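You operate a simulated robot arm through the tools that you are given. There is no shell and no other tool.

Carry out the task below with a simulated robot arm. There is one attempt and no reset: what you move stays moved.

## Task
Let the air out of the tubes with the gold and green caps till they sag.
Fine: pull the black handle up, open both caps and both pins, leave them open.

Only the result counts: the job must be done as asked and must still hold three seconds after the hand-in. Knocking over, shifting, dropping, spilling or breaking anything else fails it. Lids that push on must go on centred and level and be pressed home; caps that screw on are set level and turned clockwise until they are tight.

## Robot
A 6-joint arm with a fingered hand, fixed in place. Base frame: the origin is at the foot of the arm, x ahead of it, y to its left, z up. Lengths are in mm, angles in rad, forces in N, time in s.
It reaches about 1346 mm from its shoulder. Its first joint turns from -2.601 to 2.601 rad. Payload 3.5 kg.
The tool frame sits at the grasp point between the pads (the TCP): z along the fingers, y along the line on which they close. The tips reach 26 mm beyond it. The gripper opens to 132 mm. The gripper's body begins 73 mm behind the TCP. The gripper is a hand of 4 fingers: y runs from the thumb to the fingers, the wrist lies at [0, 0, -234] in the tool frame.
Orientation is that of the tool frame in the base frame, as a unit quaternion [x, y, z, w]. With the fingers straight down and closing along the base's y, the tool's x points along the base's -x, its y along +y and its z along -z.

## Interface
- The arm moves only by the tool apply_moves. Its argument "plan" is a list of rows, each a list of 6 numbers: the turn, a rotation vector about the base's x, y, z in rad, then the shift along the base's x, y, z in mm. In form: [[ax, ay, az, tx, ty, tz], ...]. A call has 1 to 20 rows; each row shifts and turns the commanded pose from where the row before left it. Each row takes 0.2 s and may step no farther than 50 mm and 0.15 rad from the row before; otherwise, the whole call is refused. A pose out of reach is approached as far as the arm can. The call stops where the force on the tool passes 90 N (or 10 N more than at its start, if that is more) or the arm is blocked; 0.2 s more then pass. In this call time passes only in rows, and 0.2 s behind the last. The reply holds the time, the measured pose of the TCP, the force on the tool along the base axes, the opening and the grip force, in the units named above and with some noise, with the torque about the TCP (base axes, N m) and any sound that the robot's microphone picked up.
- Cameras (640 x 400 px; columns grow to the right, rows downward): "scene" is fixed at [220.2, -499.8, 1060.4]; the picture's right is [-0.36, -0.93, 0.00], its down [-0.67, 0.26, -0.69] and it looks along [0.64, -0.25, -0.72] (base axes); focal length 318 px, centre (320, 200). "wrist" rides on the gripper at [68, 2, -97] in the tool frame; the picture's right is [-0.02, 1.00, 0.00], its down [-0.82, -0.02, -0.58] and it looks along [-0.58, -0.01, 0.82] (tool axes); focal length 270 px, centre (320, 200). There is no depth. A picture from a camera that has moved, and an enlarged one, comes with that camera's place and axes in the base frame and with its lens.
- capture(camera): a new picture of that camera. The clock stands still meanwhile.
- lift_body(by): slides the trunk up (or, below 0, down) by that many mm; the arm rides with it, the base frame stays. It gives what a move gives, with no picture.
- curl_fingers(finger1, finger2, finger3, thumb_bend): sets how far each is bent, from 0 (flat) to 1 (curled in); at 0.3 the hand is open as for a grip, at 0.7 the pads meet at the TCP. One left out holds its place. A second passes; each finger stops where it meets its share of the squeeze, and holds until it gets a number again. It is the only way to open and close the hand. It gives what a move gives, with no picture; readings hold the bend of each and the force on the fingers (four entries, about 0 where the hand has none), thumb and palm.
- zoom(camera, box): a new picture of the part [left, top, right, bottom] of that camera's present view, enlarged. The clock stands still meanwhile.
- finish_job(): hands the job in; it is judged then, once.

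Nothing tells you positions but the pictures and the camera data. Unless the task says otherwise, let go and move clear before handing in.

The tools are called by a JSON object that holds its "api" and its "payload". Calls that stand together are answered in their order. apply_moves: Moves the arm, as the interface text tells. Its arguments: {"type":"object","properties":{"plan":{"type":"array"}},"required":["plan"]} The other tools are called the same way: lift_body (by) slides the trunk up or down; curl_fingers (finger1, finger2, finger3, thumb_bend) moves the fingers one by one; capture (camera) takes a picture; zoom (camera, box) takes an enlarged picture of a part of a camera's view; finish_job () hands the job in.

At the start:

```text
time_s: 0.0
eef_pos: [711.9, -380.8, 787.4]
tcp_rot: [0.0, 1.0, 0.0, -0.001]
contact_force: [-0.1, -0.5, 0.3]
wrist_torque: [0.0, -0.02, 0.01]
grip_width: 131.9
gripper_force: 0.0
shape: jaw
bend: [0.3, 0.3, 0.3, 0.3]
finger forces: [0.0, 0.0, 0.0, 0.0, 0.0, 0.0]
trunk travel left (down, up): [-685.0, 285.0]
```

scene: 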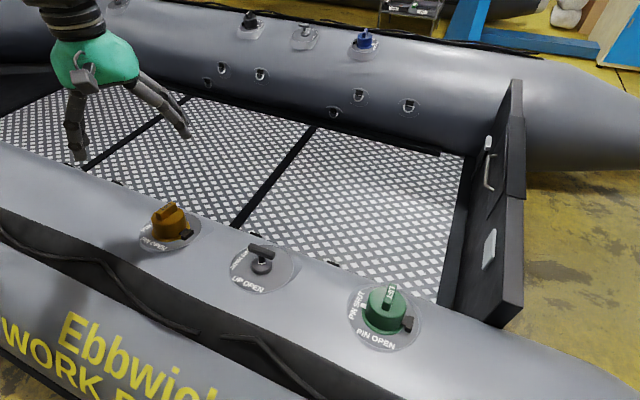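
wrist: 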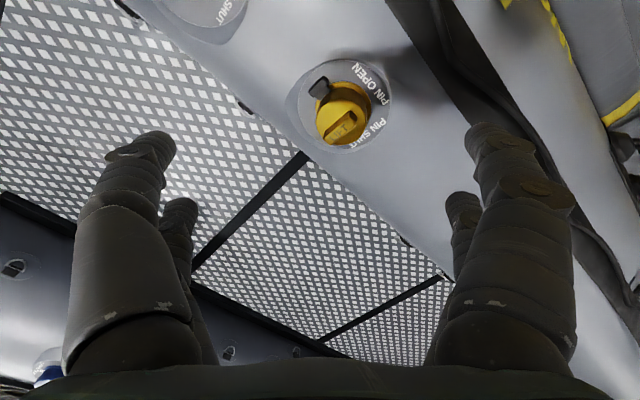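

I see an inflatable boat: the near tube carries a gold cap, a black handle valve and a green cap; the far tube has other valves (black, grey, blue) I should leave alone. I'll look closer before I move.

{"api": "zoom", "payload": {"camera": "scene", "box": [120, 180, 220, 260]}}

{"api": "zoom", "payload": {"camera": "scene", "box": [215, 225, 315, 305]}}

{"api": "zoom", "payload": {"camera": "scene", "box": [335, 270, 435, 360]}}

{"api": "zoom", "payload": {"camera": "wrist", "box": [260, 40, 420, 160]}}

{"api": "zoom", "payload": {"camera": "scene", "box": [200, 0, 440, 120]}}

```text
5.00 times, centred on (170, 220) of scene
camera zoom: at [220.2, -499.8, 1060.4], right [-0.36, -0.93, 0.0], down [-0.67, 0.26, -0.69], along [0.64, -0.25, -0.72], focal length 1590 px, centre (1070, 100)
```

zoom: 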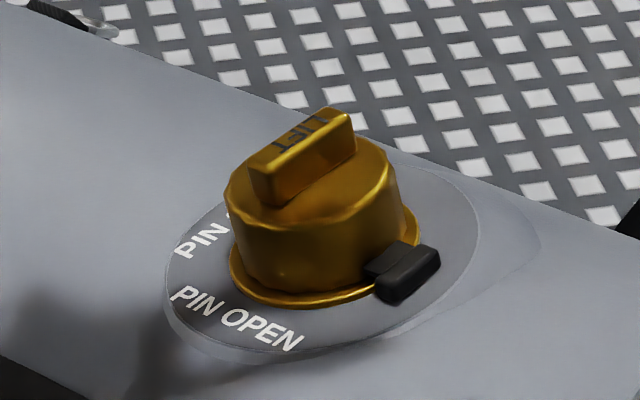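

```text
5.00 times, centred on (265, 265) of scene
camera zoom: at [220.2, -499.8, 1060.4], right [-0.36, -0.93, 0.0], down [-0.67, 0.26, -0.69], along [0.64, -0.25, -0.72], focal length 1590 px, centre (595, -125)
```

zoom: 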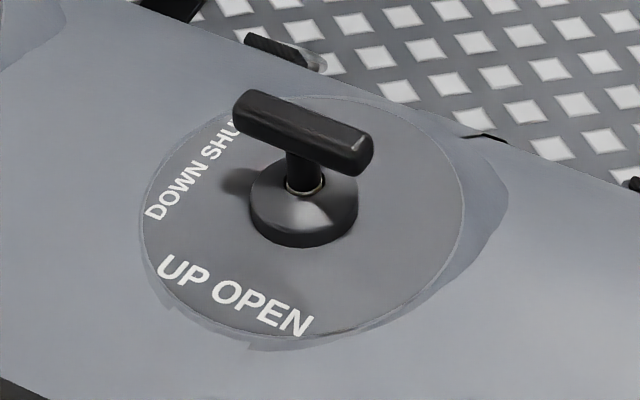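

```text
4.44 times, centred on (385, 315) of scene
camera zoom: at [220.2, -499.8, 1060.4], right [-0.36, -0.93, 0.0], down [-0.67, 0.26, -0.69], along [0.64, -0.25, -0.72], focal length 1413 px, centre (31, -311)
```

zoom: 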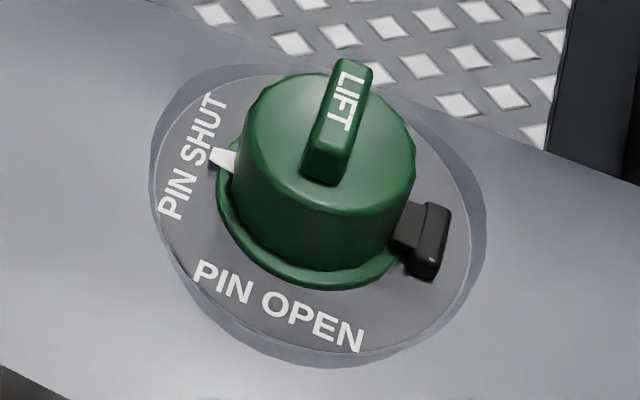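

```text
3.33 times, centred on (340, 100) of wrist
camera zoom: at [643.8, -379.5, 883.8], right [0.02, 1.0, 0.0], down [0.82, -0.02, 0.58], along [0.58, -0.01, -0.82], focal length 901 px, centre (253, 533)
```

zoom: 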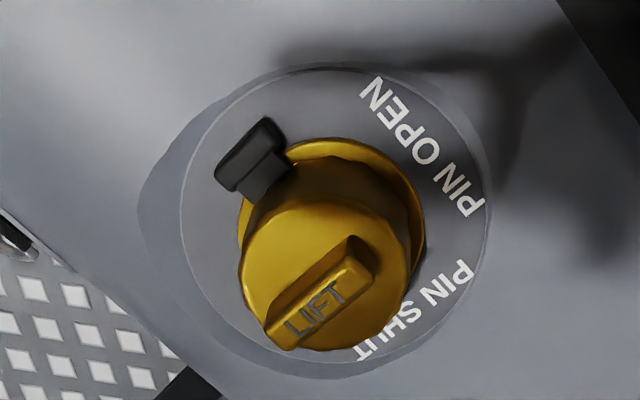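

```text
2.67 times, centred on (320, 60) of scene
camera zoom: at [220.2, -499.8, 1060.4], right [-0.36, -0.93, 0.0], down [-0.67, 0.26, -0.69], along [0.64, -0.25, -0.72], focal length 848 px, centre (320, 573)
```

zoom: 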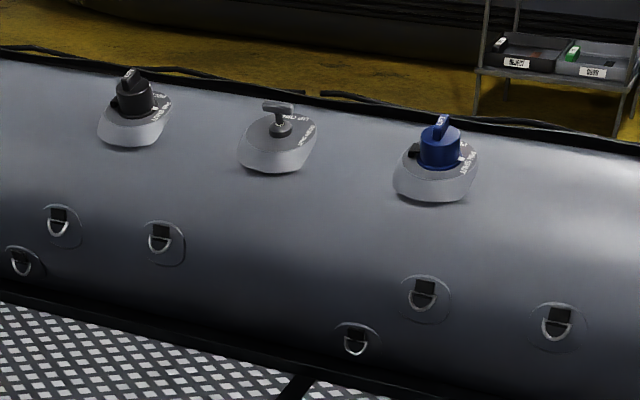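

The two tubes' valves lie on one line at 45° to the base: gold roughly at [757,-354], the black handle near [585,-523] and green near [410,-700], all about z 540. Next I'll check the hand's finger layout and the surroundings.

{"api": "zoom", "payload": {"camera": "scene", "box": [30, 0, 210, 170]}}

{"api": "zoom", "payload": {"camera": "wrist", "box": [40, 100, 600, 400]}}

```text
2.35 times, centred on (120, 85) of scene
camera zoom: at [220.2, -499.8, 1060.4], right [-0.36, -0.93, 0.0], down [-0.67, 0.26, -0.69], along [0.64, -0.25, -0.72], focal length 748 px, centre (791, 471)
```

zoom: 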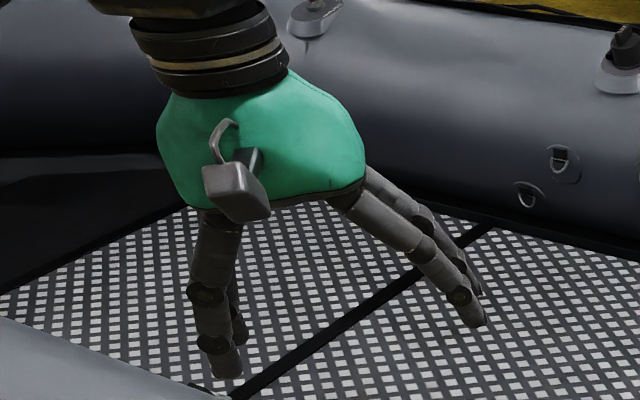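

```text
1.14 times, centred on (320, 250) of wrist
camera zoom: at [643.8, -379.5, 883.8], right [0.02, 1.0, 0.0], down [0.82, -0.02, 0.58], along [0.58, -0.01, -0.82], focal length 309 px, centre (320, 143)
```

zoom: 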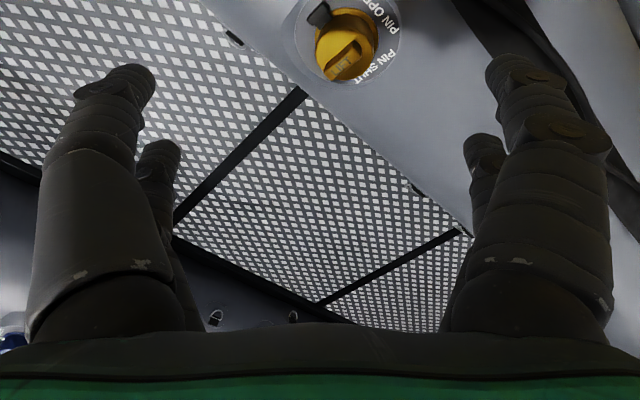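

The hand has two fingers on each side, about ±20 mm along the tool's x. The handle's T-bar runs along the tube, so I'll turn the hand +45° so that it closes across the bar, and hover above it for a look.

{"api": "apply_moves", "payload": {"plan": [[0, 0, 0.131, -21.5, -23.5, -12], [0, 0, 0.131, -21.5, -23.5, -12], [0, 0, 0.131, -21.5, -23.5, -12], [0, 0, 0.131, -21.5, -23.5, -12], [0, 0, 0.131, -21.5, -23.5, -12], [0, 0, 0.1304, -21.5, -23.5, -12]]}}

{"api": "capture", "payload": {"camera": "wrist"}}

{"api": "capture", "payload": {"camera": "scene"}}

```text
time_s: 1.4
eef_pos: [598.4, -507.2, 786.9]
tcp_rot: [-0.342, 0.94, 0.0, -0.001]
contact_force: [0.2, 0.6, 0.2]
wrist_torque: [0.0, 0.01, -0.04]
grip_width: 131.8
gripper_force: 0.1
shape: jaw
bend: [0.3, 0.3, 0.3, 0.3]
finger forces: [0.0, 0.0, 0.0, 0.1, 0.0, 0.1]
out of reach, approached as far as the arm can: row 1, 2, 3, 4, 5, 6
trunk travel left (down, up): [-685.0, 285.0]
```

```text
taken
camera wrist: at [544.9, -549.8, 883.9], right [-0.62, 0.78, 0.0], down [0.64, 0.51, 0.58], along [0.45, 0.36, -0.82], focal length 270 px, centre (320, 200)
```

wrist: 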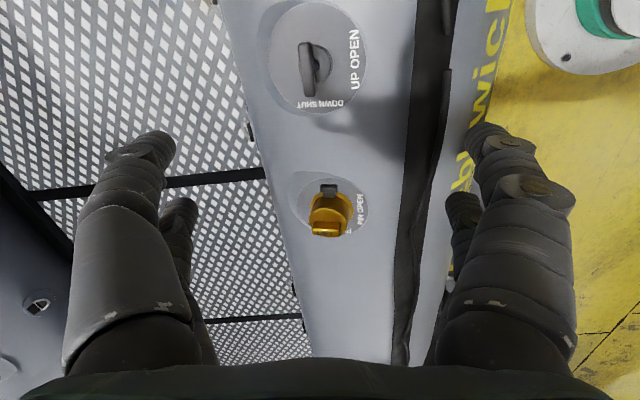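

```text
taken
```

scene: 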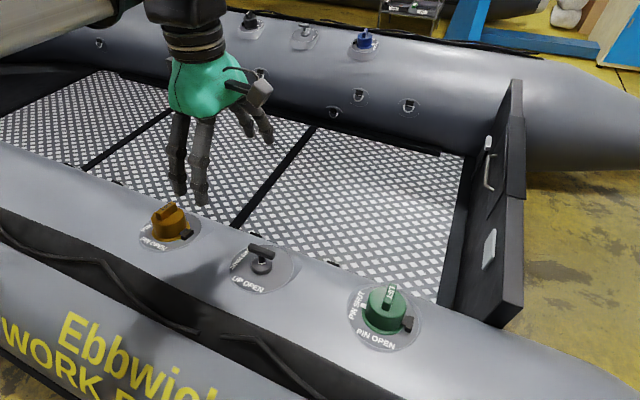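

The arm can't reach lower from this trunk height, so I'll lower the trunk in steps, staying well above the handle (near [591,-521], top about z 550-560).

{"api": "lift_body", "payload": {"by": -100}}

{"api": "capture", "payload": {"camera": "wrist"}}

```text
time_s: 2.7
eef_pos: [598.8, -505.4, 686.4]
tcp_rot: [-0.34, 0.94, -0.001, 0.0]
contact_force: [0.8, 0.2, 0.6]
wrist_torque: [-0.01, 0.01, 0.0]
grip_width: 132.0
gripper_force: 0.1
shape: jaw
bend: [0.3, 0.3, 0.3, 0.3]
finger forces: [0.0, 0.0, 0.1, 0.1, 0.0, 0.0]
trunk travel left (down, up): [-585.0, 385.0]
```

```text
taken
camera wrist: at [545.1, -549.5, 783.9], right [-0.62, 0.78, 0.0], down [0.64, 0.51, 0.58], along [0.45, 0.36, -0.82], focal length 270 px, centre (320, 200)
```

wrist: 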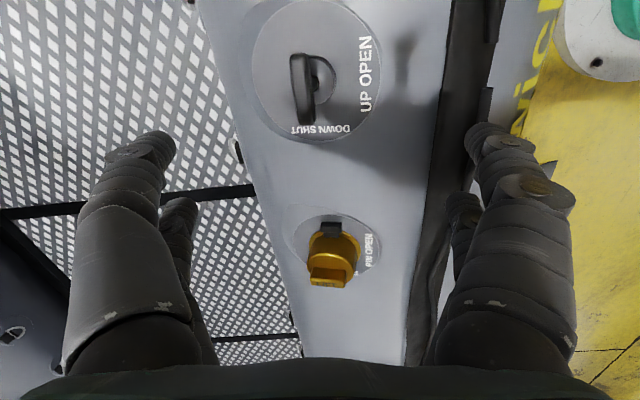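

The T-bar centre now comes out near [598,-525,536] and its direction at about 45–50°. I'll shift over it and turn a little more, then re-measure.

{"api": "apply_moves", "payload": {"plan": [[0, 0, 0.1, 0, -18, 0]]}}

{"api": "zoom", "payload": {"camera": "wrist", "box": [220, 0, 420, 160]}}

{"api": "zoom", "payload": {"camera": "scene", "box": [215, 225, 315, 305]}}

```text
time_s: 3.1
eef_pos: [599.1, -506.4, 686.9]
tcp_rot: [-0.34, 0.94, 0.0, -0.001]
contact_force: [-0.3, 1.2, -0.3]
wrist_torque: [0.03, -0.01, 0.0]
grip_width: 131.9
gripper_force: 0.0
shape: jaw
bend: [0.3, 0.3, 0.3, 0.3]
finger forces: [0.1, 0.0, 0.0, 0.1, 0.1, 0.1]
out of reach, approached as far as the arm can: row 1
trunk travel left (down, up): [-585.0, 385.0]
```

```text
2.50 times, centred on (320, 80) of wrist
camera zoom: at [545.1, -549.5, 784.0], right [-0.62, 0.78, 0.0], down [0.64, 0.51, 0.58], along [0.45, 0.36, -0.82], focal length 676 px, centre (320, 500)
```

zoom: 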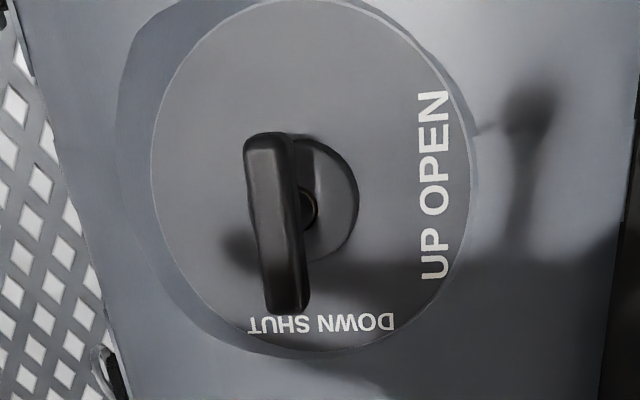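

```text
5.00 times, centred on (265, 265) of scene
camera zoom: at [220.2, -499.8, 1060.4], right [-0.36, -0.93, 0.0], down [-0.67, 0.26, -0.69], along [0.64, -0.25, -0.72], focal length 1590 px, centre (595, -125)
```

zoom: 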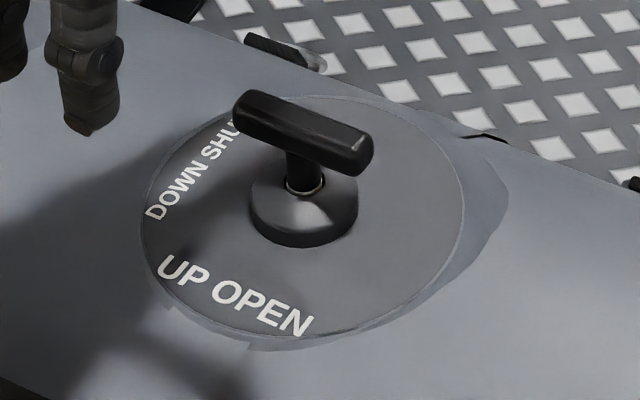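

The arm reports a reach limit even sideways here, so I'll test which direction is limited with a small upward move.

{"api": "apply_moves", "payload": {"plan": [[0, 0, 0, 0, 0, 30]]}}

```text
time_s: 3.5
eef_pos: [599.0, -506.7, 686.7]
tcp_rot: [-0.34, 0.941, 0.0, -0.001]
contact_force: [-0.1, -0.3, -1.3]
wrist_torque: [0.0, -0.01, 0.02]
grip_width: 131.7
gripper_force: 0.1
shape: jaw
bend: [0.3, 0.3, 0.3, 0.3]
finger forces: [0.1, 0.1, 0.0, 0.0, 0.0, 0.0]
out of reach, approached as far as the arm can: row 1
trunk travel left (down, up): [-585.0, 385.0]
```

{"api": "apply_moves", "payload": {"plan": [[0, 0, 0, 0, 0, 40], [0, 0, 0, 0, 0, 40]]}}

```text
time_s: 4.1
eef_pos: [598.7, -507.1, 687.5]
tcp_rot: [-0.34, 0.94, 0.0, -0.001]
contact_force: [-0.2, -0.8, 0.5]
wrist_torque: [0.04, -0.01, -0.01]
grip_width: 132.3
gripper_force: 0.0
shape: jaw
bend: [0.3, 0.3, 0.3, 0.3]
finger forces: [0.1, 0.0, 0.1, 0.1, 0.0, 0.0]
out of reach, approached as far as the arm can: row 1, 2
trunk travel left (down, up): [-585.0, 385.0]
```

{"api": "apply_moves", "payload": {"plan": [[0, 0, -0.1, 0, 18, 0], [0, 0, -0.13, 20, 20, 0], [0, 0, -0.13, 20, 20, 0]]}}

{"api": "capture", "payload": {"camera": "scene"}}

```text
time_s: 4.9
eef_pos: [639.0, -449.0, 686.2]
tcp_rot: [-0.166, 0.986, 0.0, -0.001]
contact_force: [0.9, 0.1, 0.1]
wrist_torque: [-0.03, -0.02, -0.04]
grip_width: 131.7
gripper_force: 0.0
shape: jaw
bend: [0.3, 0.3, 0.3, 0.3]
finger forces: [0.0, 0.0, 0.0, 0.0, 0.0, 0.1]
trunk travel left (down, up): [-585.0, 385.0]
```

```text
taken
```

scene: 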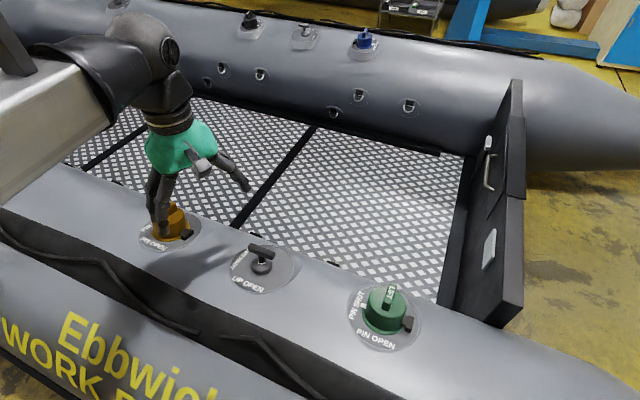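

{"api": "apply_moves", "payload": {"plan": [[0, 0, 0, 0, 0, 20]]}}

{"api": "apply_moves", "payload": {"plan": [[0, 0, 0, 0, 0, -20]]}}

```text
time_s: 5.3
eef_pos: [639.4, -449.2, 686.2]
tcp_rot: [-0.167, 0.986, 0.0, -0.001]
contact_force: [0.1, -0.6, -0.3]
wrist_torque: [-0.01, -0.01, 0.03]
grip_width: 131.9
gripper_force: 0.1
shape: jaw
bend: [0.3, 0.3, 0.3, 0.3]
finger forces: [0.1, 0.0, 0.1, 0.0, 0.1, 0.0]
out of reach, approached as far as the arm can: row 1
trunk travel left (down, up): [-585.0, 385.0]
```

```text
time_s: 5.7
eef_pos: [640.1, -450.1, 686.0]
tcp_rot: [-0.166, 0.986, -0.001, -0.001]
contact_force: [0.4, -0.3, -0.4]
wrist_torque: [0.01, 0.01, 0.0]
grip_width: 131.9
gripper_force: 0.0
shape: jaw
bend: [0.3, 0.3, 0.3, 0.3]
finger forces: [0.0, 0.0, 0.0, 0.0, 0.1, 0.1]
out of reach, approached as far as the arm can: row 1
trunk travel left (down, up): [-585.0, 385.0]
```

With the hand pointing straight down, height evidently comes only from the trunk; the arm itself moves in the plane. I'll now try shifting over the handle without turning to find what stopped it earlier.

{"api": "apply_moves", "payload": {"plan": [[0, 0, 0, -14, -25, 0], [0, 0, 0, -14, -25, 0], [0, 0, 0, -14, -25, 0]]}}

{"api": "apply_moves", "payload": {"plan": [[0, 0, 0.12, 0, 0, 0], [0, 0, 0.12, 0, 0, 0], [0, 0, 0.12, 0, 0, 0], [0, 0, 0.09, 0, 0, 0]]}}

```text
time_s: 6.5
eef_pos: [598.0, -523.7, 686.4]
tcp_rot: [-0.166, 0.986, 0.0, 0.0]
contact_force: [0.4, 0.8, -0.2]
wrist_torque: [0.01, 0.03, 0.0]
grip_width: 132.1
gripper_force: 0.1
shape: jaw
bend: [0.3, 0.3, 0.3, 0.3]
finger forces: [0.0, 0.0, 0.0, 0.0, 0.0, 0.0]
trunk travel left (down, up): [-585.0, 385.0]
```

```text
time_s: 7.5
eef_pos: [601.0, -520.9, 686.5]
tcp_rot: [-0.335, 0.942, -0.001, -0.001]
contact_force: [0.4, 0.3, 0.0]
wrist_torque: [-0.02, 0.02, -0.03]
grip_width: 131.9
gripper_force: 0.2
shape: jaw
bend: [0.3, 0.3, 0.3, 0.3]
finger forces: [0.0, 0.0, 0.1, 0.1, 0.0, 0.1]
out of reach, approached as far as the arm can: row 3, 4
trunk travel left (down, up): [-585.0, 385.0]
```

The wrist yaw stops near 39°, which is within about 5° of perpendicular to the bar and good enough. I'll centre over the bar (≈[597,-525]) and lower the trunk partway to re-measure its height.

{"api": "apply_moves", "payload": {"plan": [[0, 0, 0, -4, -4, 0]]}}

{"api": "lift_body", "payload": {"by": -70}}

{"api": "capture", "payload": {"camera": "wrist"}}

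{"api": "capture", "payload": {"camera": "scene"}}

```text
time_s: 7.9
eef_pos: [596.5, -524.5, 685.7]
tcp_rot: [-0.332, 0.943, -0.002, -0.003]
contact_force: [-0.1, 0.9, 0.3]
wrist_torque: [0.02, 0.04, -0.03]
grip_width: 132.1
gripper_force: 0.1
shape: jaw
bend: [0.3, 0.3, 0.3, 0.3]
finger forces: [0.0, 0.0, 0.0, 0.0, 0.0, 0.1]
trunk travel left (down, up): [-585.0, 385.0]
```

```text
time_s: 9.0
eef_pos: [596.5, -524.3, 615.8]
tcp_rot: [-0.332, 0.943, -0.002, -0.003]
contact_force: [0.6, 0.1, -0.2]
wrist_torque: [0.0, 0.02, 0.02]
grip_width: 131.7
gripper_force: 0.1
shape: jaw
bend: [0.3, 0.3, 0.3, 0.3]
finger forces: [0.1, 0.0, 0.0, 0.0, 0.0, 0.0]
trunk travel left (down, up): [-515.0, 455.0]
```

```text
taken
camera wrist: at [542.9, -566.1, 714.3], right [-0.61, 0.8, 0.0], down [0.65, 0.5, 0.57], along [0.46, 0.35, -0.82], focal length 270 px, centre (320, 200)
```

wrist: 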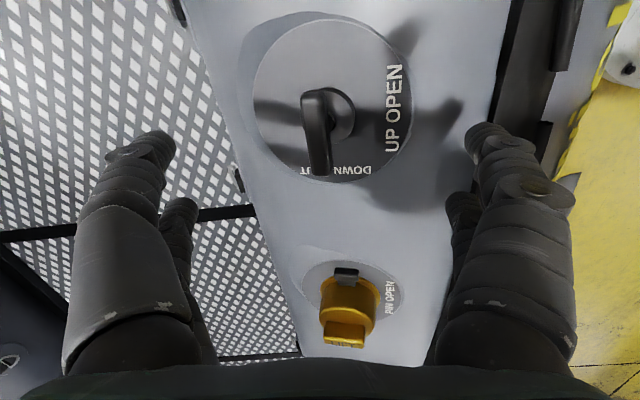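

```text
taken
```

scene: 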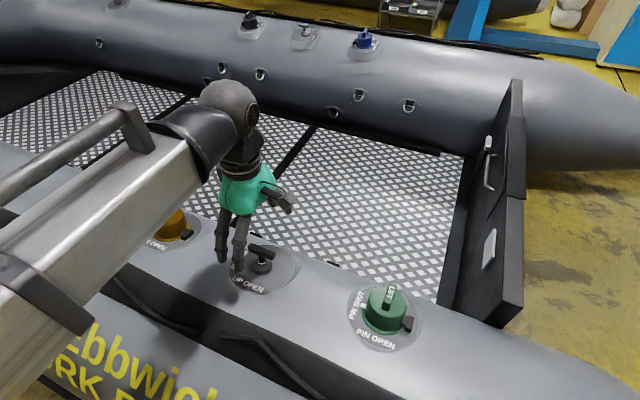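

The bar's top is near [595.5,-527.5,548] with its centre about z 540, the hub's top near 500 and the plate near 478. I'll fine-centre and lower so the pads sit just below the bar's middle.

{"api": "apply_moves", "payload": {"plan": [[0, 0, 0, -1, -3, 0]]}}

{"api": "lift_body", "payload": {"by": -50}}

{"api": "capture", "payload": {"camera": "wrist"}}

{"api": "zoom", "payload": {"camera": "scene", "box": [190, 160, 340, 310]}}

```text
time_s: 9.4
eef_pos: [597.4, -527.8, 616.1]
tcp_rot: [-0.331, 0.944, -0.002, -0.003]
contact_force: [-0.9, 0.0, 0.7]
wrist_torque: [0.01, 0.01, 0.03]
grip_width: 131.8
gripper_force: 0.0
shape: jaw
bend: [0.3, 0.3, 0.3, 0.3]
finger forces: [0.0, 0.0, 0.0, 0.1, 0.1, 0.1]
trunk travel left (down, up): [-515.0, 455.0]
```

```text
time_s: 10.3
eef_pos: [596.0, -527.3, 566.4]
tcp_rot: [-0.331, 0.944, -0.002, -0.003]
contact_force: [-0.4, 0.7, 0.9]
wrist_torque: [0.03, -0.02, 0.01]
grip_width: 131.9
gripper_force: 0.0
shape: jaw
bend: [0.3, 0.3, 0.3, 0.3]
finger forces: [0.1, 0.1, 0.0, 0.0, 0.0, 0.0]
trunk travel left (down, up): [-465.0, 505.0]
```

```text
taken
camera wrist: at [542.3, -568.7, 664.3], right [-0.6, 0.8, 0.0], down [0.65, 0.5, 0.57], along [0.46, 0.34, -0.82], focal length 270 px, centre (320, 200)
```

wrist: 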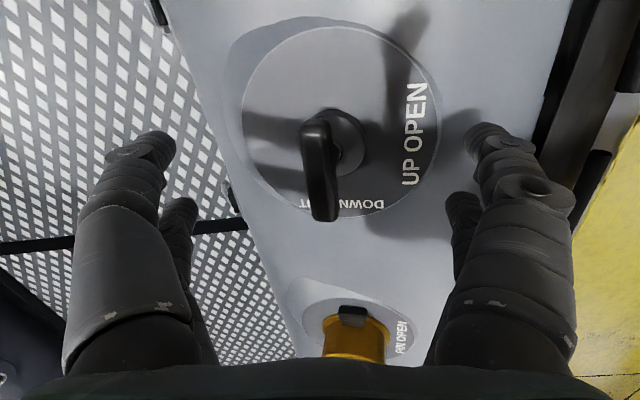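

```text
2.67 times, centred on (265, 235) of scene
camera zoom: at [220.2, -499.8, 1060.4], right [-0.36, -0.93, 0.0], down [-0.67, 0.26, -0.69], along [0.64, -0.25, -0.72], focal length 848 px, centre (467, 107)
```

zoom: 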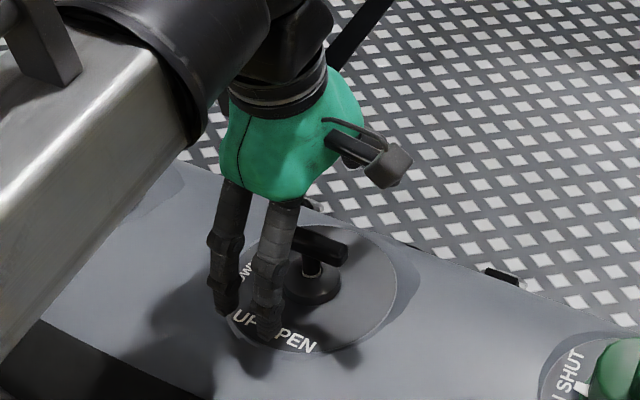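

The bar sits centred between the fingers. I'll lower the last 32 mm and close on it.

{"api": "lift_body", "payload": {"by": -32}}

{"api": "curl_fingers", "payload": {"finger1": 0.55, "finger2": 0.55, "finger3": 0.55, "thumb_bend": 0.55}}

{"api": "capture", "payload": {"camera": "wrist"}}

```text
time_s: 11.1
eef_pos: [596.5, -527.4, 534.8]
tcp_rot: [-0.33, 0.944, -0.002, -0.004]
contact_force: [-0.6, 0.1, 0.8]
wrist_torque: [-0.04, 0.0, -0.01]
grip_width: 131.8
gripper_force: 0.2
shape: jaw
bend: [0.3, 0.3, 0.3, 0.3]
finger forces: [0.0, 0.1, 0.0, 0.0, 0.0, 0.0]
trunk travel left (down, up): [-433.0, 537.0]
```

```text
time_s: 12.1
eef_pos: [595.7, -527.7, 534.0]
tcp_rot: [-0.331, 0.944, -0.003, -0.002]
contact_force: [-0.8, 0.1, 0.5]
wrist_torque: [0.0, 0.0, 0.0]
grip_width: 49.6
gripper_force: 0.1
shape: fingers
bend: [0.55, 0.55, 0.55, 0.55]
finger forces: [0.0, 0.0, 0.0, 0.0, 0.0, 0.0]
trunk travel left (down, up): [-433.0, 537.0]
```

```text
taken
camera wrist: at [542.3, -568.7, 632.4], right [-0.6, 0.8, 0.0], down [0.65, 0.5, 0.57], along [0.46, 0.34, -0.82], focal length 270 px, centre (320, 200)
```

wrist: 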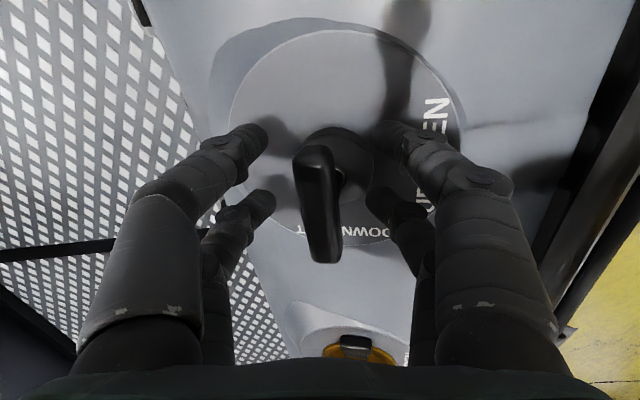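

The fingers flank the bar evenly. I'll close to grip.

{"api": "curl_fingers", "payload": {"finger1": 0.72, "finger2": 0.72, "finger3": 0.72, "thumb_bend": 0.72}}

{"api": "capture", "payload": {"camera": "wrist"}}

```text
time_s: 13.1
eef_pos: [596.2, -527.1, 534.2]
tcp_rot: [-0.33, 0.944, -0.001, -0.003]
contact_force: [-1.1, 6.1, 0.5]
wrist_torque: [0.37, 0.1, 0.07]
grip_width: 0.8
gripper_force: 7.5
shape: fingers
bend: [0.72, 0.6, 0.71, 0.69]
finger forces: [0.6, 10.2, 1.1, 0.0, 4.5, 0.0]
trunk travel left (down, up): [-433.0, 537.0]
```

```text
taken
camera wrist: at [542.4, -568.4, 632.4], right [-0.6, 0.8, 0.0], down [0.65, 0.5, 0.57], along [0.46, 0.34, -0.82], focal length 270 px, centre (320, 200)
```

wrist: 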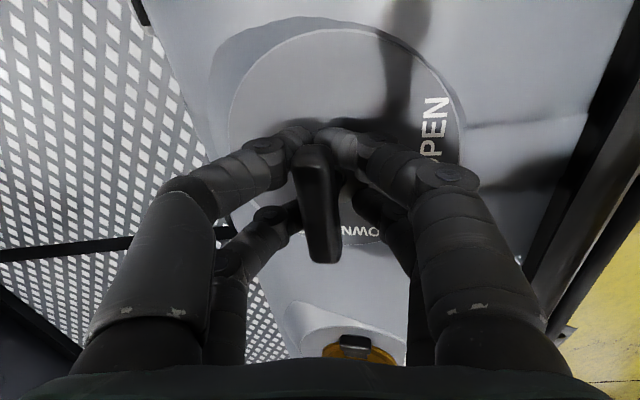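

The fingers have closed beneath the bar, hooking it. Now I'll raise the trunk a little and watch the force.

{"api": "lift_body", "payload": {"by": 15}}

{"api": "zoom", "payload": {"camera": "wrist", "box": [200, 60, 460, 280]}}

{"api": "zoom", "payload": {"camera": "scene", "box": [190, 190, 340, 310]}}

```text
time_s: 13.7
eef_pos: [597.6, -528.0, 548.2]
tcp_rot: [-0.33, 0.944, -0.002, -0.003]
contact_force: [6.6, -5.0, -0.4]
wrist_torque: [-0.03, -0.08, 0.09]
grip_width: 0.8
gripper_force: 4.6
shape: fingers
bend: [0.72, 0.7, 0.71, 0.69]
finger forces: [0.0, 1.0, 1.7, 0.0, 6.4, 0.0]
trunk travel left (down, up): [-448.0, 522.0]
```

```text
1.82 times, centred on (330, 170) of wrist
camera zoom: at [543.1, -569.6, 647.2], right [-0.6, 0.8, 0.0], down [0.65, 0.5, 0.57], along [0.46, 0.34, -0.82], focal length 491 px, centre (302, 254)
```

zoom: 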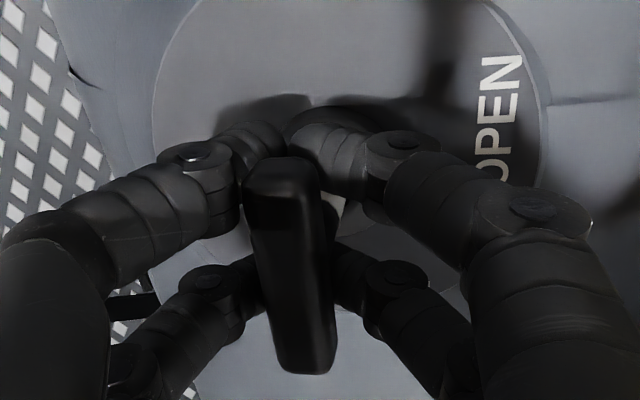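

```text
3.33 times, centred on (265, 250) of scene
camera zoom: at [220.2, -499.8, 1060.4], right [-0.36, -0.93, 0.0], down [-0.67, 0.26, -0.69], along [0.64, -0.25, -0.72], focal length 1060 px, centre (503, 33)
```

zoom: 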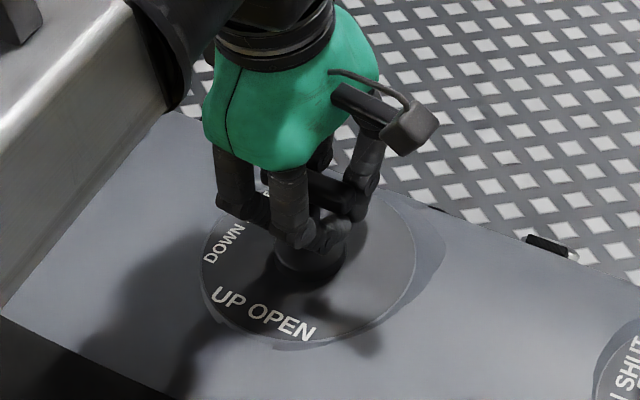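

{"api": "lift_body", "payload": {"by": 12}}

{"api": "zoom", "payload": {"camera": "wrist", "box": [200, 60, 460, 280]}}

{"api": "zoom", "payload": {"camera": "scene", "box": [190, 190, 340, 310]}}

```text
time_s: 14.3
eef_pos: [597.0, -528.0, 560.3]
tcp_rot: [-0.33, 0.944, -0.002, -0.004]
contact_force: [9.1, -6.4, -4.6]
wrist_torque: [-0.04, -0.04, 0.15]
grip_width: 4.0
gripper_force: 6.1
shape: fingers
bend: [0.72, 0.7, 0.7, 0.68]
finger forces: [0.0, 0.1, 3.3, 0.0, 9.2, 0.1]
trunk travel left (down, up): [-460.0, 510.0]
```

```text
1.82 times, centred on (330, 170) of wrist
camera zoom: at [542.9, -569.3, 658.7], right [-0.6, 0.8, 0.0], down [0.65, 0.5, 0.57], along [0.46, 0.34, -0.82], focal length 491 px, centre (302, 254)
```

zoom: 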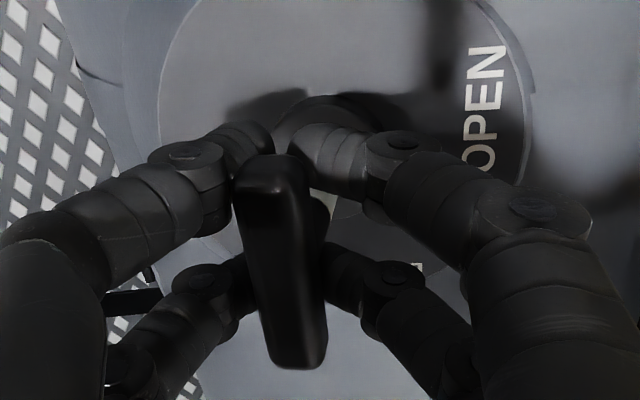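

```text
3.33 times, centred on (265, 250) of scene
camera zoom: at [220.2, -499.8, 1060.4], right [-0.36, -0.93, 0.0], down [-0.67, 0.26, -0.69], along [0.64, -0.25, -0.72], focal length 1060 px, centre (503, 33)
```

zoom: 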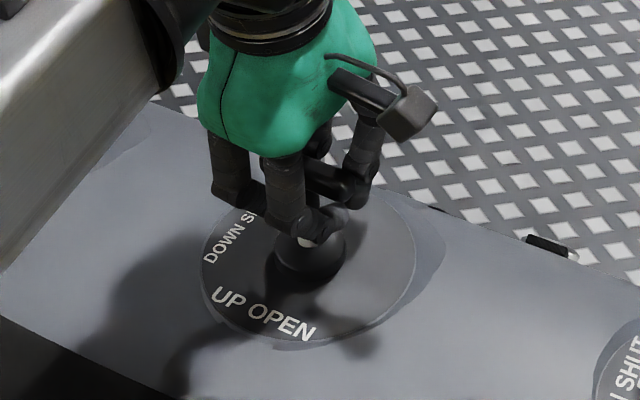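

{"api": "lift_body", "payload": {"by": 12}}

{"api": "zoom", "payload": {"camera": "wrist", "box": [200, 60, 460, 280]}}

{"api": "zoom", "payload": {"camera": "scene", "box": [190, 190, 340, 310]}}

```text
time_s: 14.9
eef_pos: [596.8, -527.6, 572.8]
tcp_rot: [-0.33, 0.944, -0.001, -0.004]
contact_force: [7.3, -6.1, -14.1]
wrist_torque: [0.03, -0.09, 0.11]
grip_width: 12.8
gripper_force: 10.6
shape: fingers
bend: [0.71, 0.67, 0.67, 0.65]
finger forces: [2.3, 3.0, 5.4, 0.1, 10.5, 0.0]
trunk travel left (down, up): [-472.0, 498.0]
```

```text
1.82 times, centred on (330, 170) of wrist
camera zoom: at [542.8, -569.3, 670.4], right [-0.6, 0.8, 0.0], down [0.65, 0.5, 0.57], along [0.46, 0.34, -0.82], focal length 491 px, centre (302, 254)
```

zoom: 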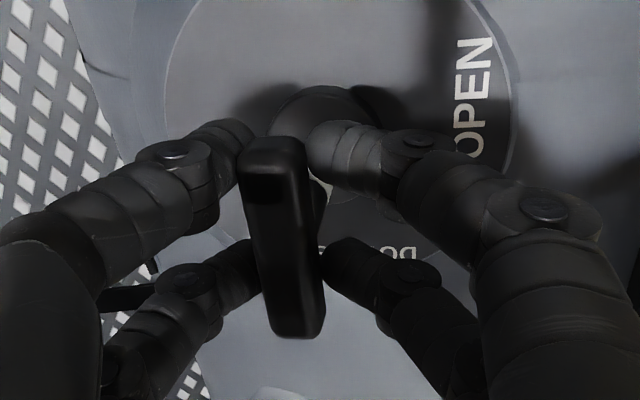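

```text
3.33 times, centred on (265, 250) of scene
camera zoom: at [220.2, -499.8, 1060.4], right [-0.36, -0.93, 0.0], down [-0.67, 0.26, -0.69], along [0.64, -0.25, -0.72], focal length 1060 px, centre (503, 33)
```

zoom: 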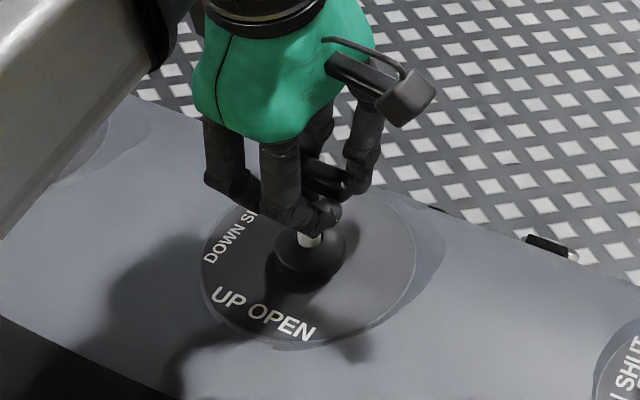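

The stem seems to be coming up (pull about 14 N) but the fingers are spreading, so I'll tighten the grip before pulling further.

{"api": "curl_fingers", "payload": {"finger1": 0.85, "finger2": 0.85, "finger3": 0.85, "thumb_bend": 0.85}}

{"api": "zoom", "payload": {"camera": "wrist", "box": [200, 60, 460, 280]}}

{"api": "zoom", "payload": {"camera": "scene", "box": [220, 210, 310, 280]}}

```text
time_s: 15.9
eef_pos: [596.9, -527.9, 573.5]
tcp_rot: [-0.331, 0.944, -0.001, -0.003]
contact_force: [7.7, -9.1, -14.0]
wrist_torque: [-0.01, -0.19, 0.32]
grip_width: 10.9
gripper_force: 28.6
shape: fingers
bend: [0.73, 0.71, 0.66, 0.65]
finger forces: [11.1, 10.3, 9.1, 0.0, 26.8, 0.1]
trunk travel left (down, up): [-472.0, 498.0]
```

```text
1.82 times, centred on (330, 170) of wrist
camera zoom: at [543.1, -569.6, 670.1], right [-0.6, 0.8, 0.0], down [0.65, 0.5, 0.57], along [0.46, 0.34, -0.82], focal length 491 px, centre (302, 254)
```

zoom: 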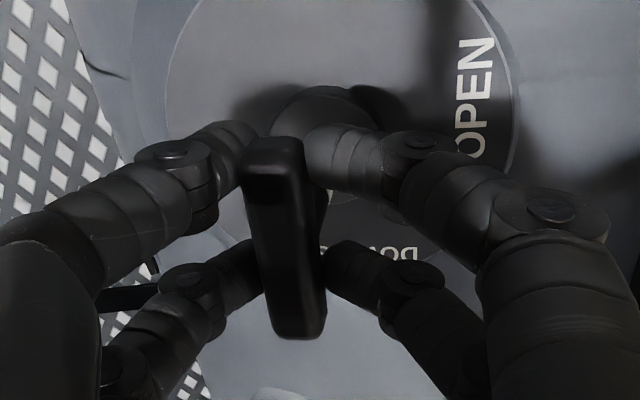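

```text
5.71 times, centred on (265, 245) of scene
camera zoom: at [220.2, -499.8, 1060.4], right [-0.36, -0.93, 0.0], down [-0.67, 0.26, -0.69], along [0.64, -0.25, -0.72], focal length 1817 px, centre (634, -57)
```

zoom: 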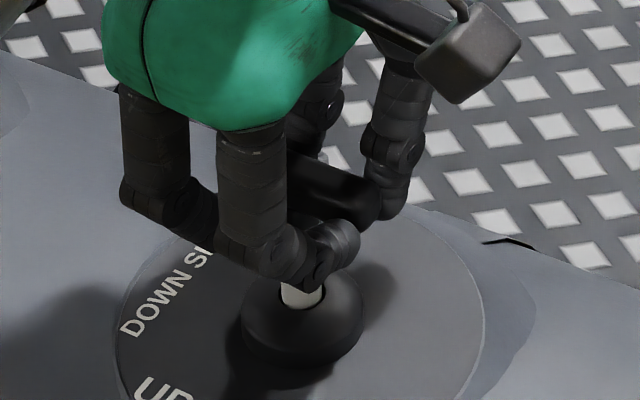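

A pale section of the stem is now exposed above the hub. With a 28 N grip I'll pull a bit more and check whether it is at its stop.

{"api": "lift_body", "payload": {"by": 8}}

{"api": "zoom", "payload": {"camera": "scene", "box": [220, 210, 310, 280]}}

```text
time_s: 16.5
eef_pos: [599.3, -528.1, 578.6]
tcp_rot: [-0.331, 0.944, 0.0, -0.004]
contact_force: [8.7, -11.9, -35.4]
wrist_torque: [0.2, -0.22, 0.31]
grip_width: 11.0
gripper_force: 25.1
shape: fingers
bend: [0.73, 0.71, 0.65, 0.65]
finger forces: [7.2, 7.3, 8.8, 0.0, 26.7, 0.0]
trunk travel left (down, up): [-480.0, 490.0]
```

```text
5.71 times, centred on (265, 245) of scene
camera zoom: at [220.2, -499.8, 1060.4], right [-0.36, -0.93, 0.0], down [-0.67, 0.26, -0.69], along [0.64, -0.25, -0.72], focal length 1817 px, centre (634, -57)
```

zoom: 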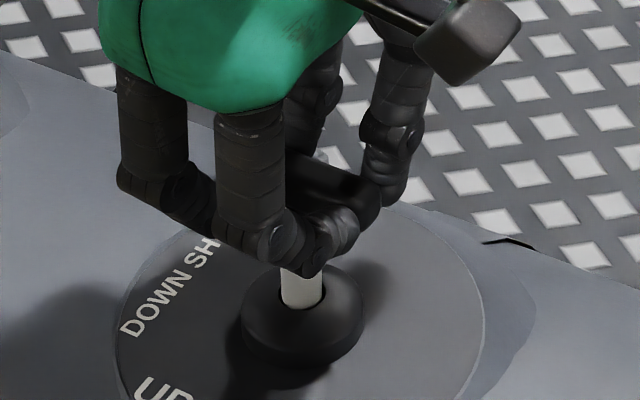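

{"api": "lift_body", "payload": {"by": 6}}

{"api": "zoom", "payload": {"camera": "scene", "box": [220, 210, 310, 280]}}

```text
time_s: 17.1
eef_pos: [597.3, -529.8, 585.7]
tcp_rot: [-0.331, 0.944, -0.002, -0.003]
contact_force: [12.1, -11.8, -38.4]
wrist_torque: [0.26, -0.22, 0.38]
grip_width: 11.3
gripper_force: 25.6
shape: fingers
bend: [0.73, 0.71, 0.64, 0.64]
finger forces: [6.8, 6.7, 9.7, 0.0, 28.0, 0.0]
trunk travel left (down, up): [-486.0, 484.0]
```

```text
5.71 times, centred on (265, 245) of scene
camera zoom: at [220.2, -499.8, 1060.4], right [-0.36, -0.93, 0.0], down [-0.67, 0.26, -0.69], along [0.64, -0.25, -0.72], focal length 1817 px, centre (634, -57)
```

zoom: 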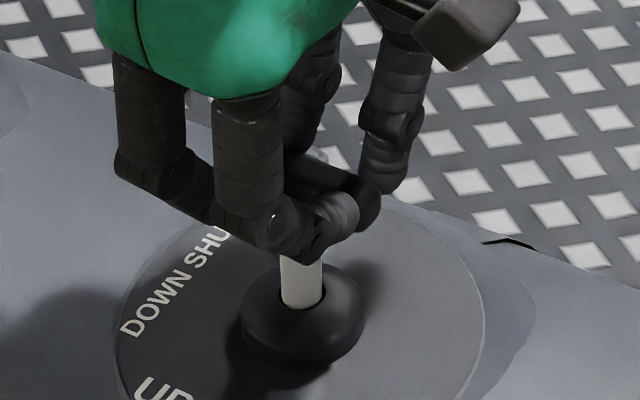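

It's still rising smoothly at about 38 N, so this is friction rather than a stop. I'll keep pulling.

{"api": "lift_body", "payload": {"by": 8}}

{"api": "zoom", "payload": {"camera": "scene", "box": [220, 210, 310, 280]}}

```text
time_s: 17.6
eef_pos: [595.3, -526.1, 595.7]
tcp_rot: [-0.33, 0.944, -0.001, -0.003]
contact_force: [-0.1, 0.4, -1.0]
wrist_torque: [-0.01, -0.02, 0.0]
grip_width: 0.1
gripper_force: 0.1
shape: fingers
bend: [0.75, 0.73, 0.7, 0.73]
finger forces: [0.0, 0.0, 0.1, 0.1, 0.0, 0.1]
trunk travel left (down, up): [-494.0, 476.0]
```

```text
5.71 times, centred on (265, 245) of scene
camera zoom: at [220.2, -499.8, 1060.4], right [-0.36, -0.93, 0.0], down [-0.67, 0.26, -0.69], along [0.64, -0.25, -0.72], focal length 1817 px, centre (634, -57)
```

zoom: 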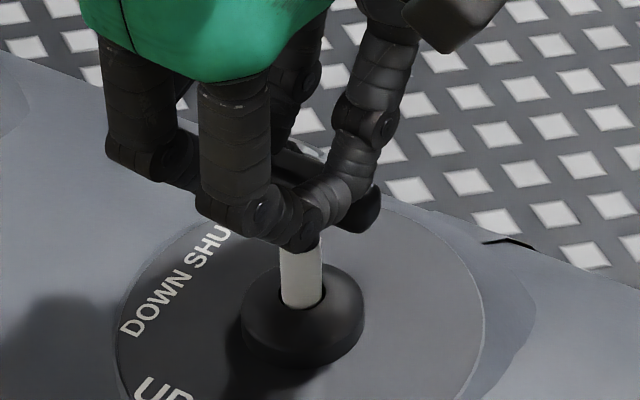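

{"api": "capture", "payload": {"camera": "wrist"}}

```text
taken
camera wrist: at [541.5, -567.9, 693.9], right [-0.6, 0.8, 0.0], down [0.65, 0.5, 0.57], along [0.46, 0.35, -0.82], focal length 270 px, centre (320, 200)
```

wrist: 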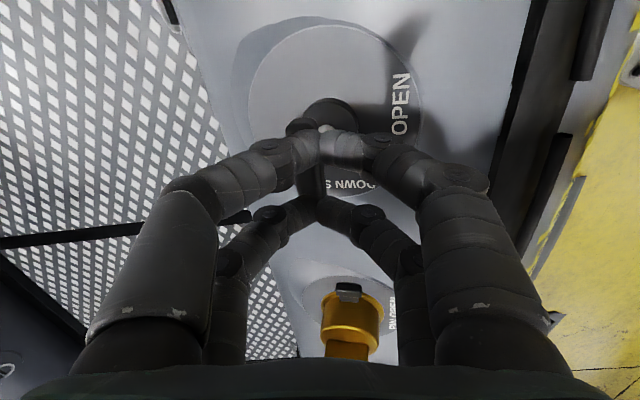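

The hand slipped off the top of the bar, possibly at the stop. I'll rise clear and measure how far the handle is up.

{"api": "lift_body", "payload": {"by": 60}}

{"api": "curl_fingers", "payload": {"finger1": 0.3, "finger2": 0.3, "finger3": 0.3, "thumb_bend": 0.3}}

{"api": "capture", "payload": {"camera": "wrist"}}

{"api": "zoom", "payload": {"camera": "scene", "box": [220, 210, 310, 280]}}

```text
time_s: 18.6
eef_pos: [596.6, -527.6, 654.5]
tcp_rot: [-0.33, 0.944, -0.002, -0.003]
contact_force: [-0.7, 0.8, 0.7]
wrist_torque: [-0.03, 0.01, -0.04]
grip_width: 0.1
gripper_force: 0.1
shape: fingers
bend: [0.75, 0.73, 0.7, 0.73]
finger forces: [0.0, 0.1, 0.0, 0.0, 0.0, 0.0]
trunk travel left (down, up): [-554.0, 416.0]
```

```text
time_s: 19.6
eef_pos: [595.9, -526.8, 655.9]
tcp_rot: [-0.331, 0.944, -0.002, -0.004]
contact_force: [-0.9, 0.6, -0.5]
wrist_torque: [-0.01, -0.01, 0.03]
grip_width: 132.2
gripper_force: 0.0
shape: fingers
bend: [0.3, 0.3, 0.3, 0.3]
finger forces: [0.0, 0.0, 0.1, 0.0, 0.0, 0.0]
trunk travel left (down, up): [-554.0, 416.0]
```

```text
taken
camera wrist: at [542.3, -568.7, 753.3], right [-0.6, 0.8, 0.0], down [0.65, 0.5, 0.57], along [0.46, 0.34, -0.82], focal length 270 px, centre (320, 200)
```

wrist: 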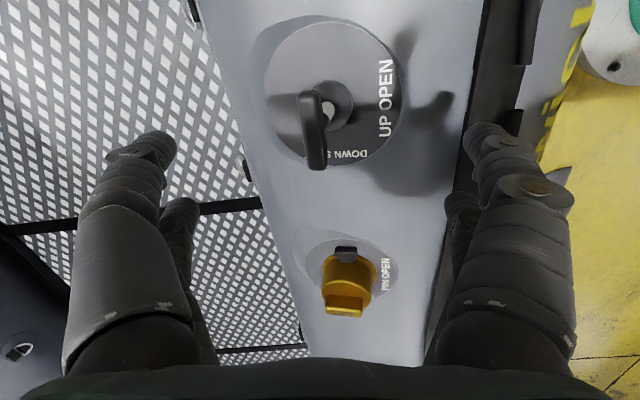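

```text
5.71 times, centred on (265, 245) of scene
camera zoom: at [220.2, -499.8, 1060.4], right [-0.36, -0.93, 0.0], down [-0.67, 0.26, -0.69], along [0.64, -0.25, -0.72], focal length 1817 px, centre (634, -57)
```

zoom: 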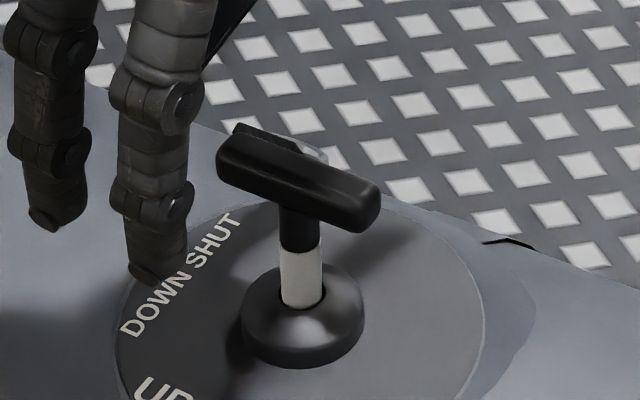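

The handle now stands about 30 mm higher with a pale band showing, and stays up. To make sure it's at its stop, I'll hook it once more a bit deeper and pull again.

{"api": "lift_body", "payload": {"by": -98}}

{"api": "curl_fingers", "payload": {"finger1": 0.9, "finger2": 0.9, "finger3": 0.9, "thumb_bend": 0.9}}

{"api": "zoom", "payload": {"camera": "wrist", "box": [200, 60, 460, 280]}}

{"api": "zoom", "payload": {"camera": "scene", "box": [220, 210, 310, 280]}}

```text
time_s: 20.9
eef_pos: [597.0, -527.7, 557.0]
tcp_rot: [-0.331, 0.944, -0.002, -0.003]
contact_force: [-0.4, 0.5, -0.2]
wrist_torque: [-0.02, -0.03, 0.0]
grip_width: 132.5
gripper_force: 0.1
shape: fingers
bend: [0.3, 0.3, 0.3, 0.3]
finger forces: [0.0, 0.0, 0.0, 0.0, 0.1, 0.0]
trunk travel left (down, up): [-456.0, 514.0]
```

```text
time_s: 21.9
eef_pos: [597.5, -528.9, 556.0]
tcp_rot: [-0.331, 0.944, -0.002, -0.003]
contact_force: [12.1, -13.5, -21.4]
wrist_torque: [0.31, -0.26, 0.35]
grip_width: 0.1
gripper_force: 17.4
shape: fingers
bend: [0.78, 0.75, 0.74, 0.67]
finger forces: [0.0, 0.0, 0.1, 0.1, 35.1, 0.0]
trunk travel left (down, up): [-456.0, 514.0]
```

```text
1.82 times, centred on (330, 170) of wrist
camera zoom: at [544.0, -570.4, 653.4], right [-0.6, 0.8, 0.0], down [0.65, 0.5, 0.57], along [0.46, 0.34, -0.82], focal length 491 px, centre (302, 254)
```

zoom: 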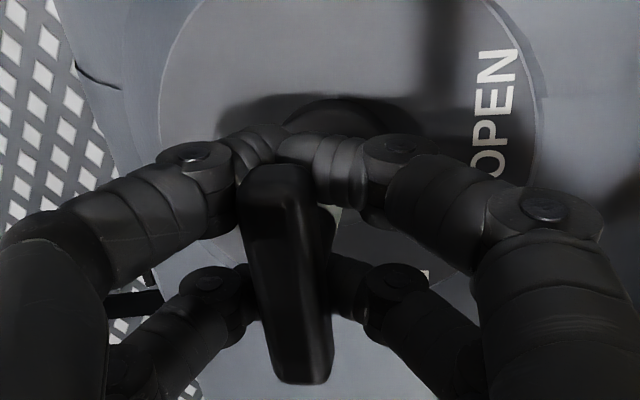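

```text
5.71 times, centred on (265, 245) of scene
camera zoom: at [220.2, -499.8, 1060.4], right [-0.36, -0.93, 0.0], down [-0.67, 0.26, -0.69], along [0.64, -0.25, -0.72], focal length 1817 px, centre (634, -57)
```

zoom: 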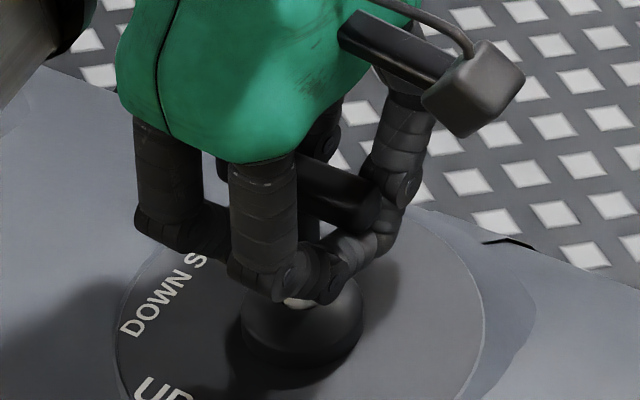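

{"api": "lift_body", "payload": {"by": 8}}

{"api": "lift_body", "payload": {"by": 6}}

{"api": "zoom", "payload": {"camera": "scene", "box": [220, 210, 310, 280]}}

```text
time_s: 22.5
eef_pos: [598.0, -529.9, 559.6]
tcp_rot: [-0.331, 0.944, 0.001, -0.005]
contact_force: [8.2, -10.3, -79.7]
wrist_torque: [0.71, -0.45, 0.32]
grip_width: 0.1
gripper_force: 44.2
shape: fingers
bend: [0.76, 0.75, 0.73, 0.67]
finger forces: [19.6, 12.9, 14.8, 0.0, 40.7, 0.0]
trunk travel left (down, up): [-464.0, 506.0]
```

```text
time_s: 22.8
eef_pos: [599.0, -530.0, 560.4]
tcp_rot: [-0.33, 0.944, 0.0, -0.004]
contact_force: [2.1, -6.0, -86.6]
wrist_torque: [0.64, -0.43, 0.31]
grip_width: 0.2
gripper_force: 44.5
shape: fingers
bend: [0.75, 0.74, 0.72, 0.67]
finger forces: [20.5, 15.0, 15.7, 0.1, 38.9, 0.0]
trunk travel left (down, up): [-465.0, 505.0]
stopped: the force on the tool passed its limit at 97 N (the readings are from after the stop); the commanded pose is now the measured one
```

```text
5.71 times, centred on (265, 245) of scene
camera zoom: at [220.2, -499.8, 1060.4], right [-0.36, -0.93, 0.0], down [-0.67, 0.26, -0.69], along [0.64, -0.25, -0.72], focal length 1817 px, centre (634, -57)
```

zoom: 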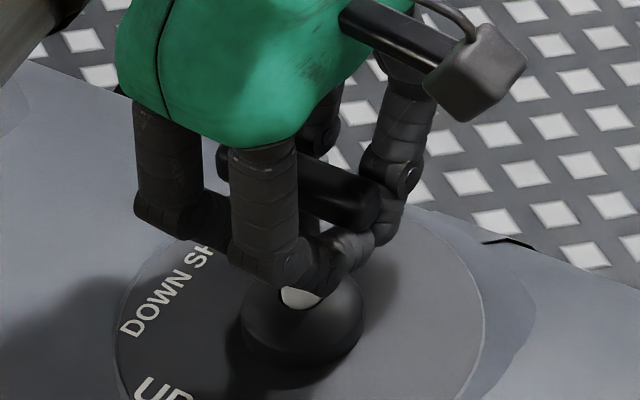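

At 90 N the handle doesn't move any further, so it's fully up at its stop. I'll relax, open the hand and rise clear without touching the bar.

{"api": "lift_body", "payload": {"by": -4}}

{"api": "curl_fingers", "payload": {"finger1": 0.3, "finger2": 0.3, "finger3": 0.3, "thumb_bend": 0.3}}

{"api": "lift_body", "payload": {"by": 130}}

{"api": "zoom", "payload": {"camera": "scene", "box": [220, 210, 310, 280]}}

{"api": "capture", "payload": {"camera": "scene"}}

```text
time_s: 23.4
eef_pos: [598.7, -530.1, 560.5]
tcp_rot: [-0.33, 0.944, 0.0, -0.004]
contact_force: [8.6, -11.5, -51.9]
wrist_torque: [0.48, -0.4, 0.36]
grip_width: 0.0
gripper_force: 31.9
shape: fingers
bend: [0.76, 0.75, 0.72, 0.67]
finger forces: [15.0, 0.0, 12.7, 0.1, 36.2, 0.0]
trunk travel left (down, up): [-461.0, 509.0]
```

```text
time_s: 24.4
eef_pos: [595.9, -527.7, 562.6]
tcp_rot: [-0.33, 0.944, -0.001, -0.004]
contact_force: [-0.2, 0.2, 0.6]
wrist_torque: [-0.03, 0.0, -0.01]
grip_width: 132.4
gripper_force: 0.0
shape: fingers
bend: [0.3, 0.3, 0.3, 0.3]
finger forces: [0.1, 0.1, 0.0, 0.1, 0.0, 0.0]
trunk travel left (down, up): [-461.0, 509.0]
```

```text
time_s: 25.9
eef_pos: [597.3, -526.7, 691.5]
tcp_rot: [-0.33, 0.944, -0.001, -0.003]
contact_force: [-0.5, -0.1, 0.2]
wrist_torque: [0.0, 0.0, -0.02]
grip_width: 132.6
gripper_force: 0.2
shape: fingers
bend: [0.3, 0.3, 0.3, 0.3]
finger forces: [0.1, 0.0, 0.1, 0.0, 0.0, 0.0]
trunk travel left (down, up): [-591.0, 379.0]
```

```text
5.71 times, centred on (265, 245) of scene
camera zoom: at [220.2, -499.8, 1060.4], right [-0.36, -0.93, 0.0], down [-0.67, 0.26, -0.69], along [0.64, -0.25, -0.72], focal length 1817 px, centre (634, -57)
```

zoom: 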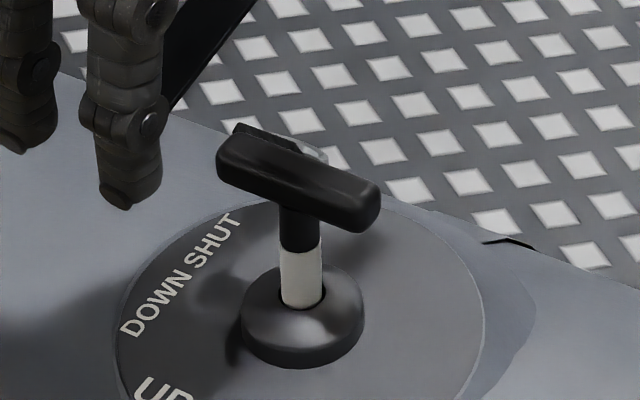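

```text
taken
```

scene: 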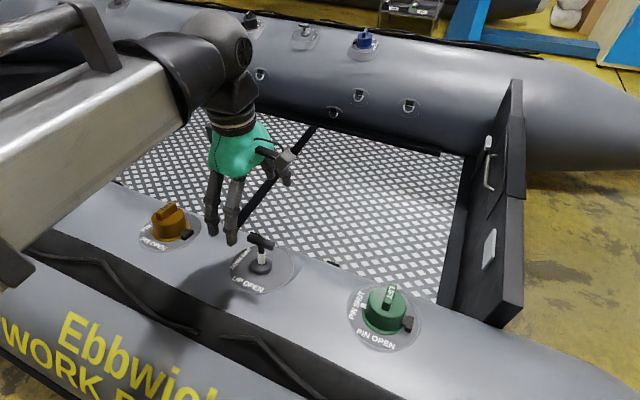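

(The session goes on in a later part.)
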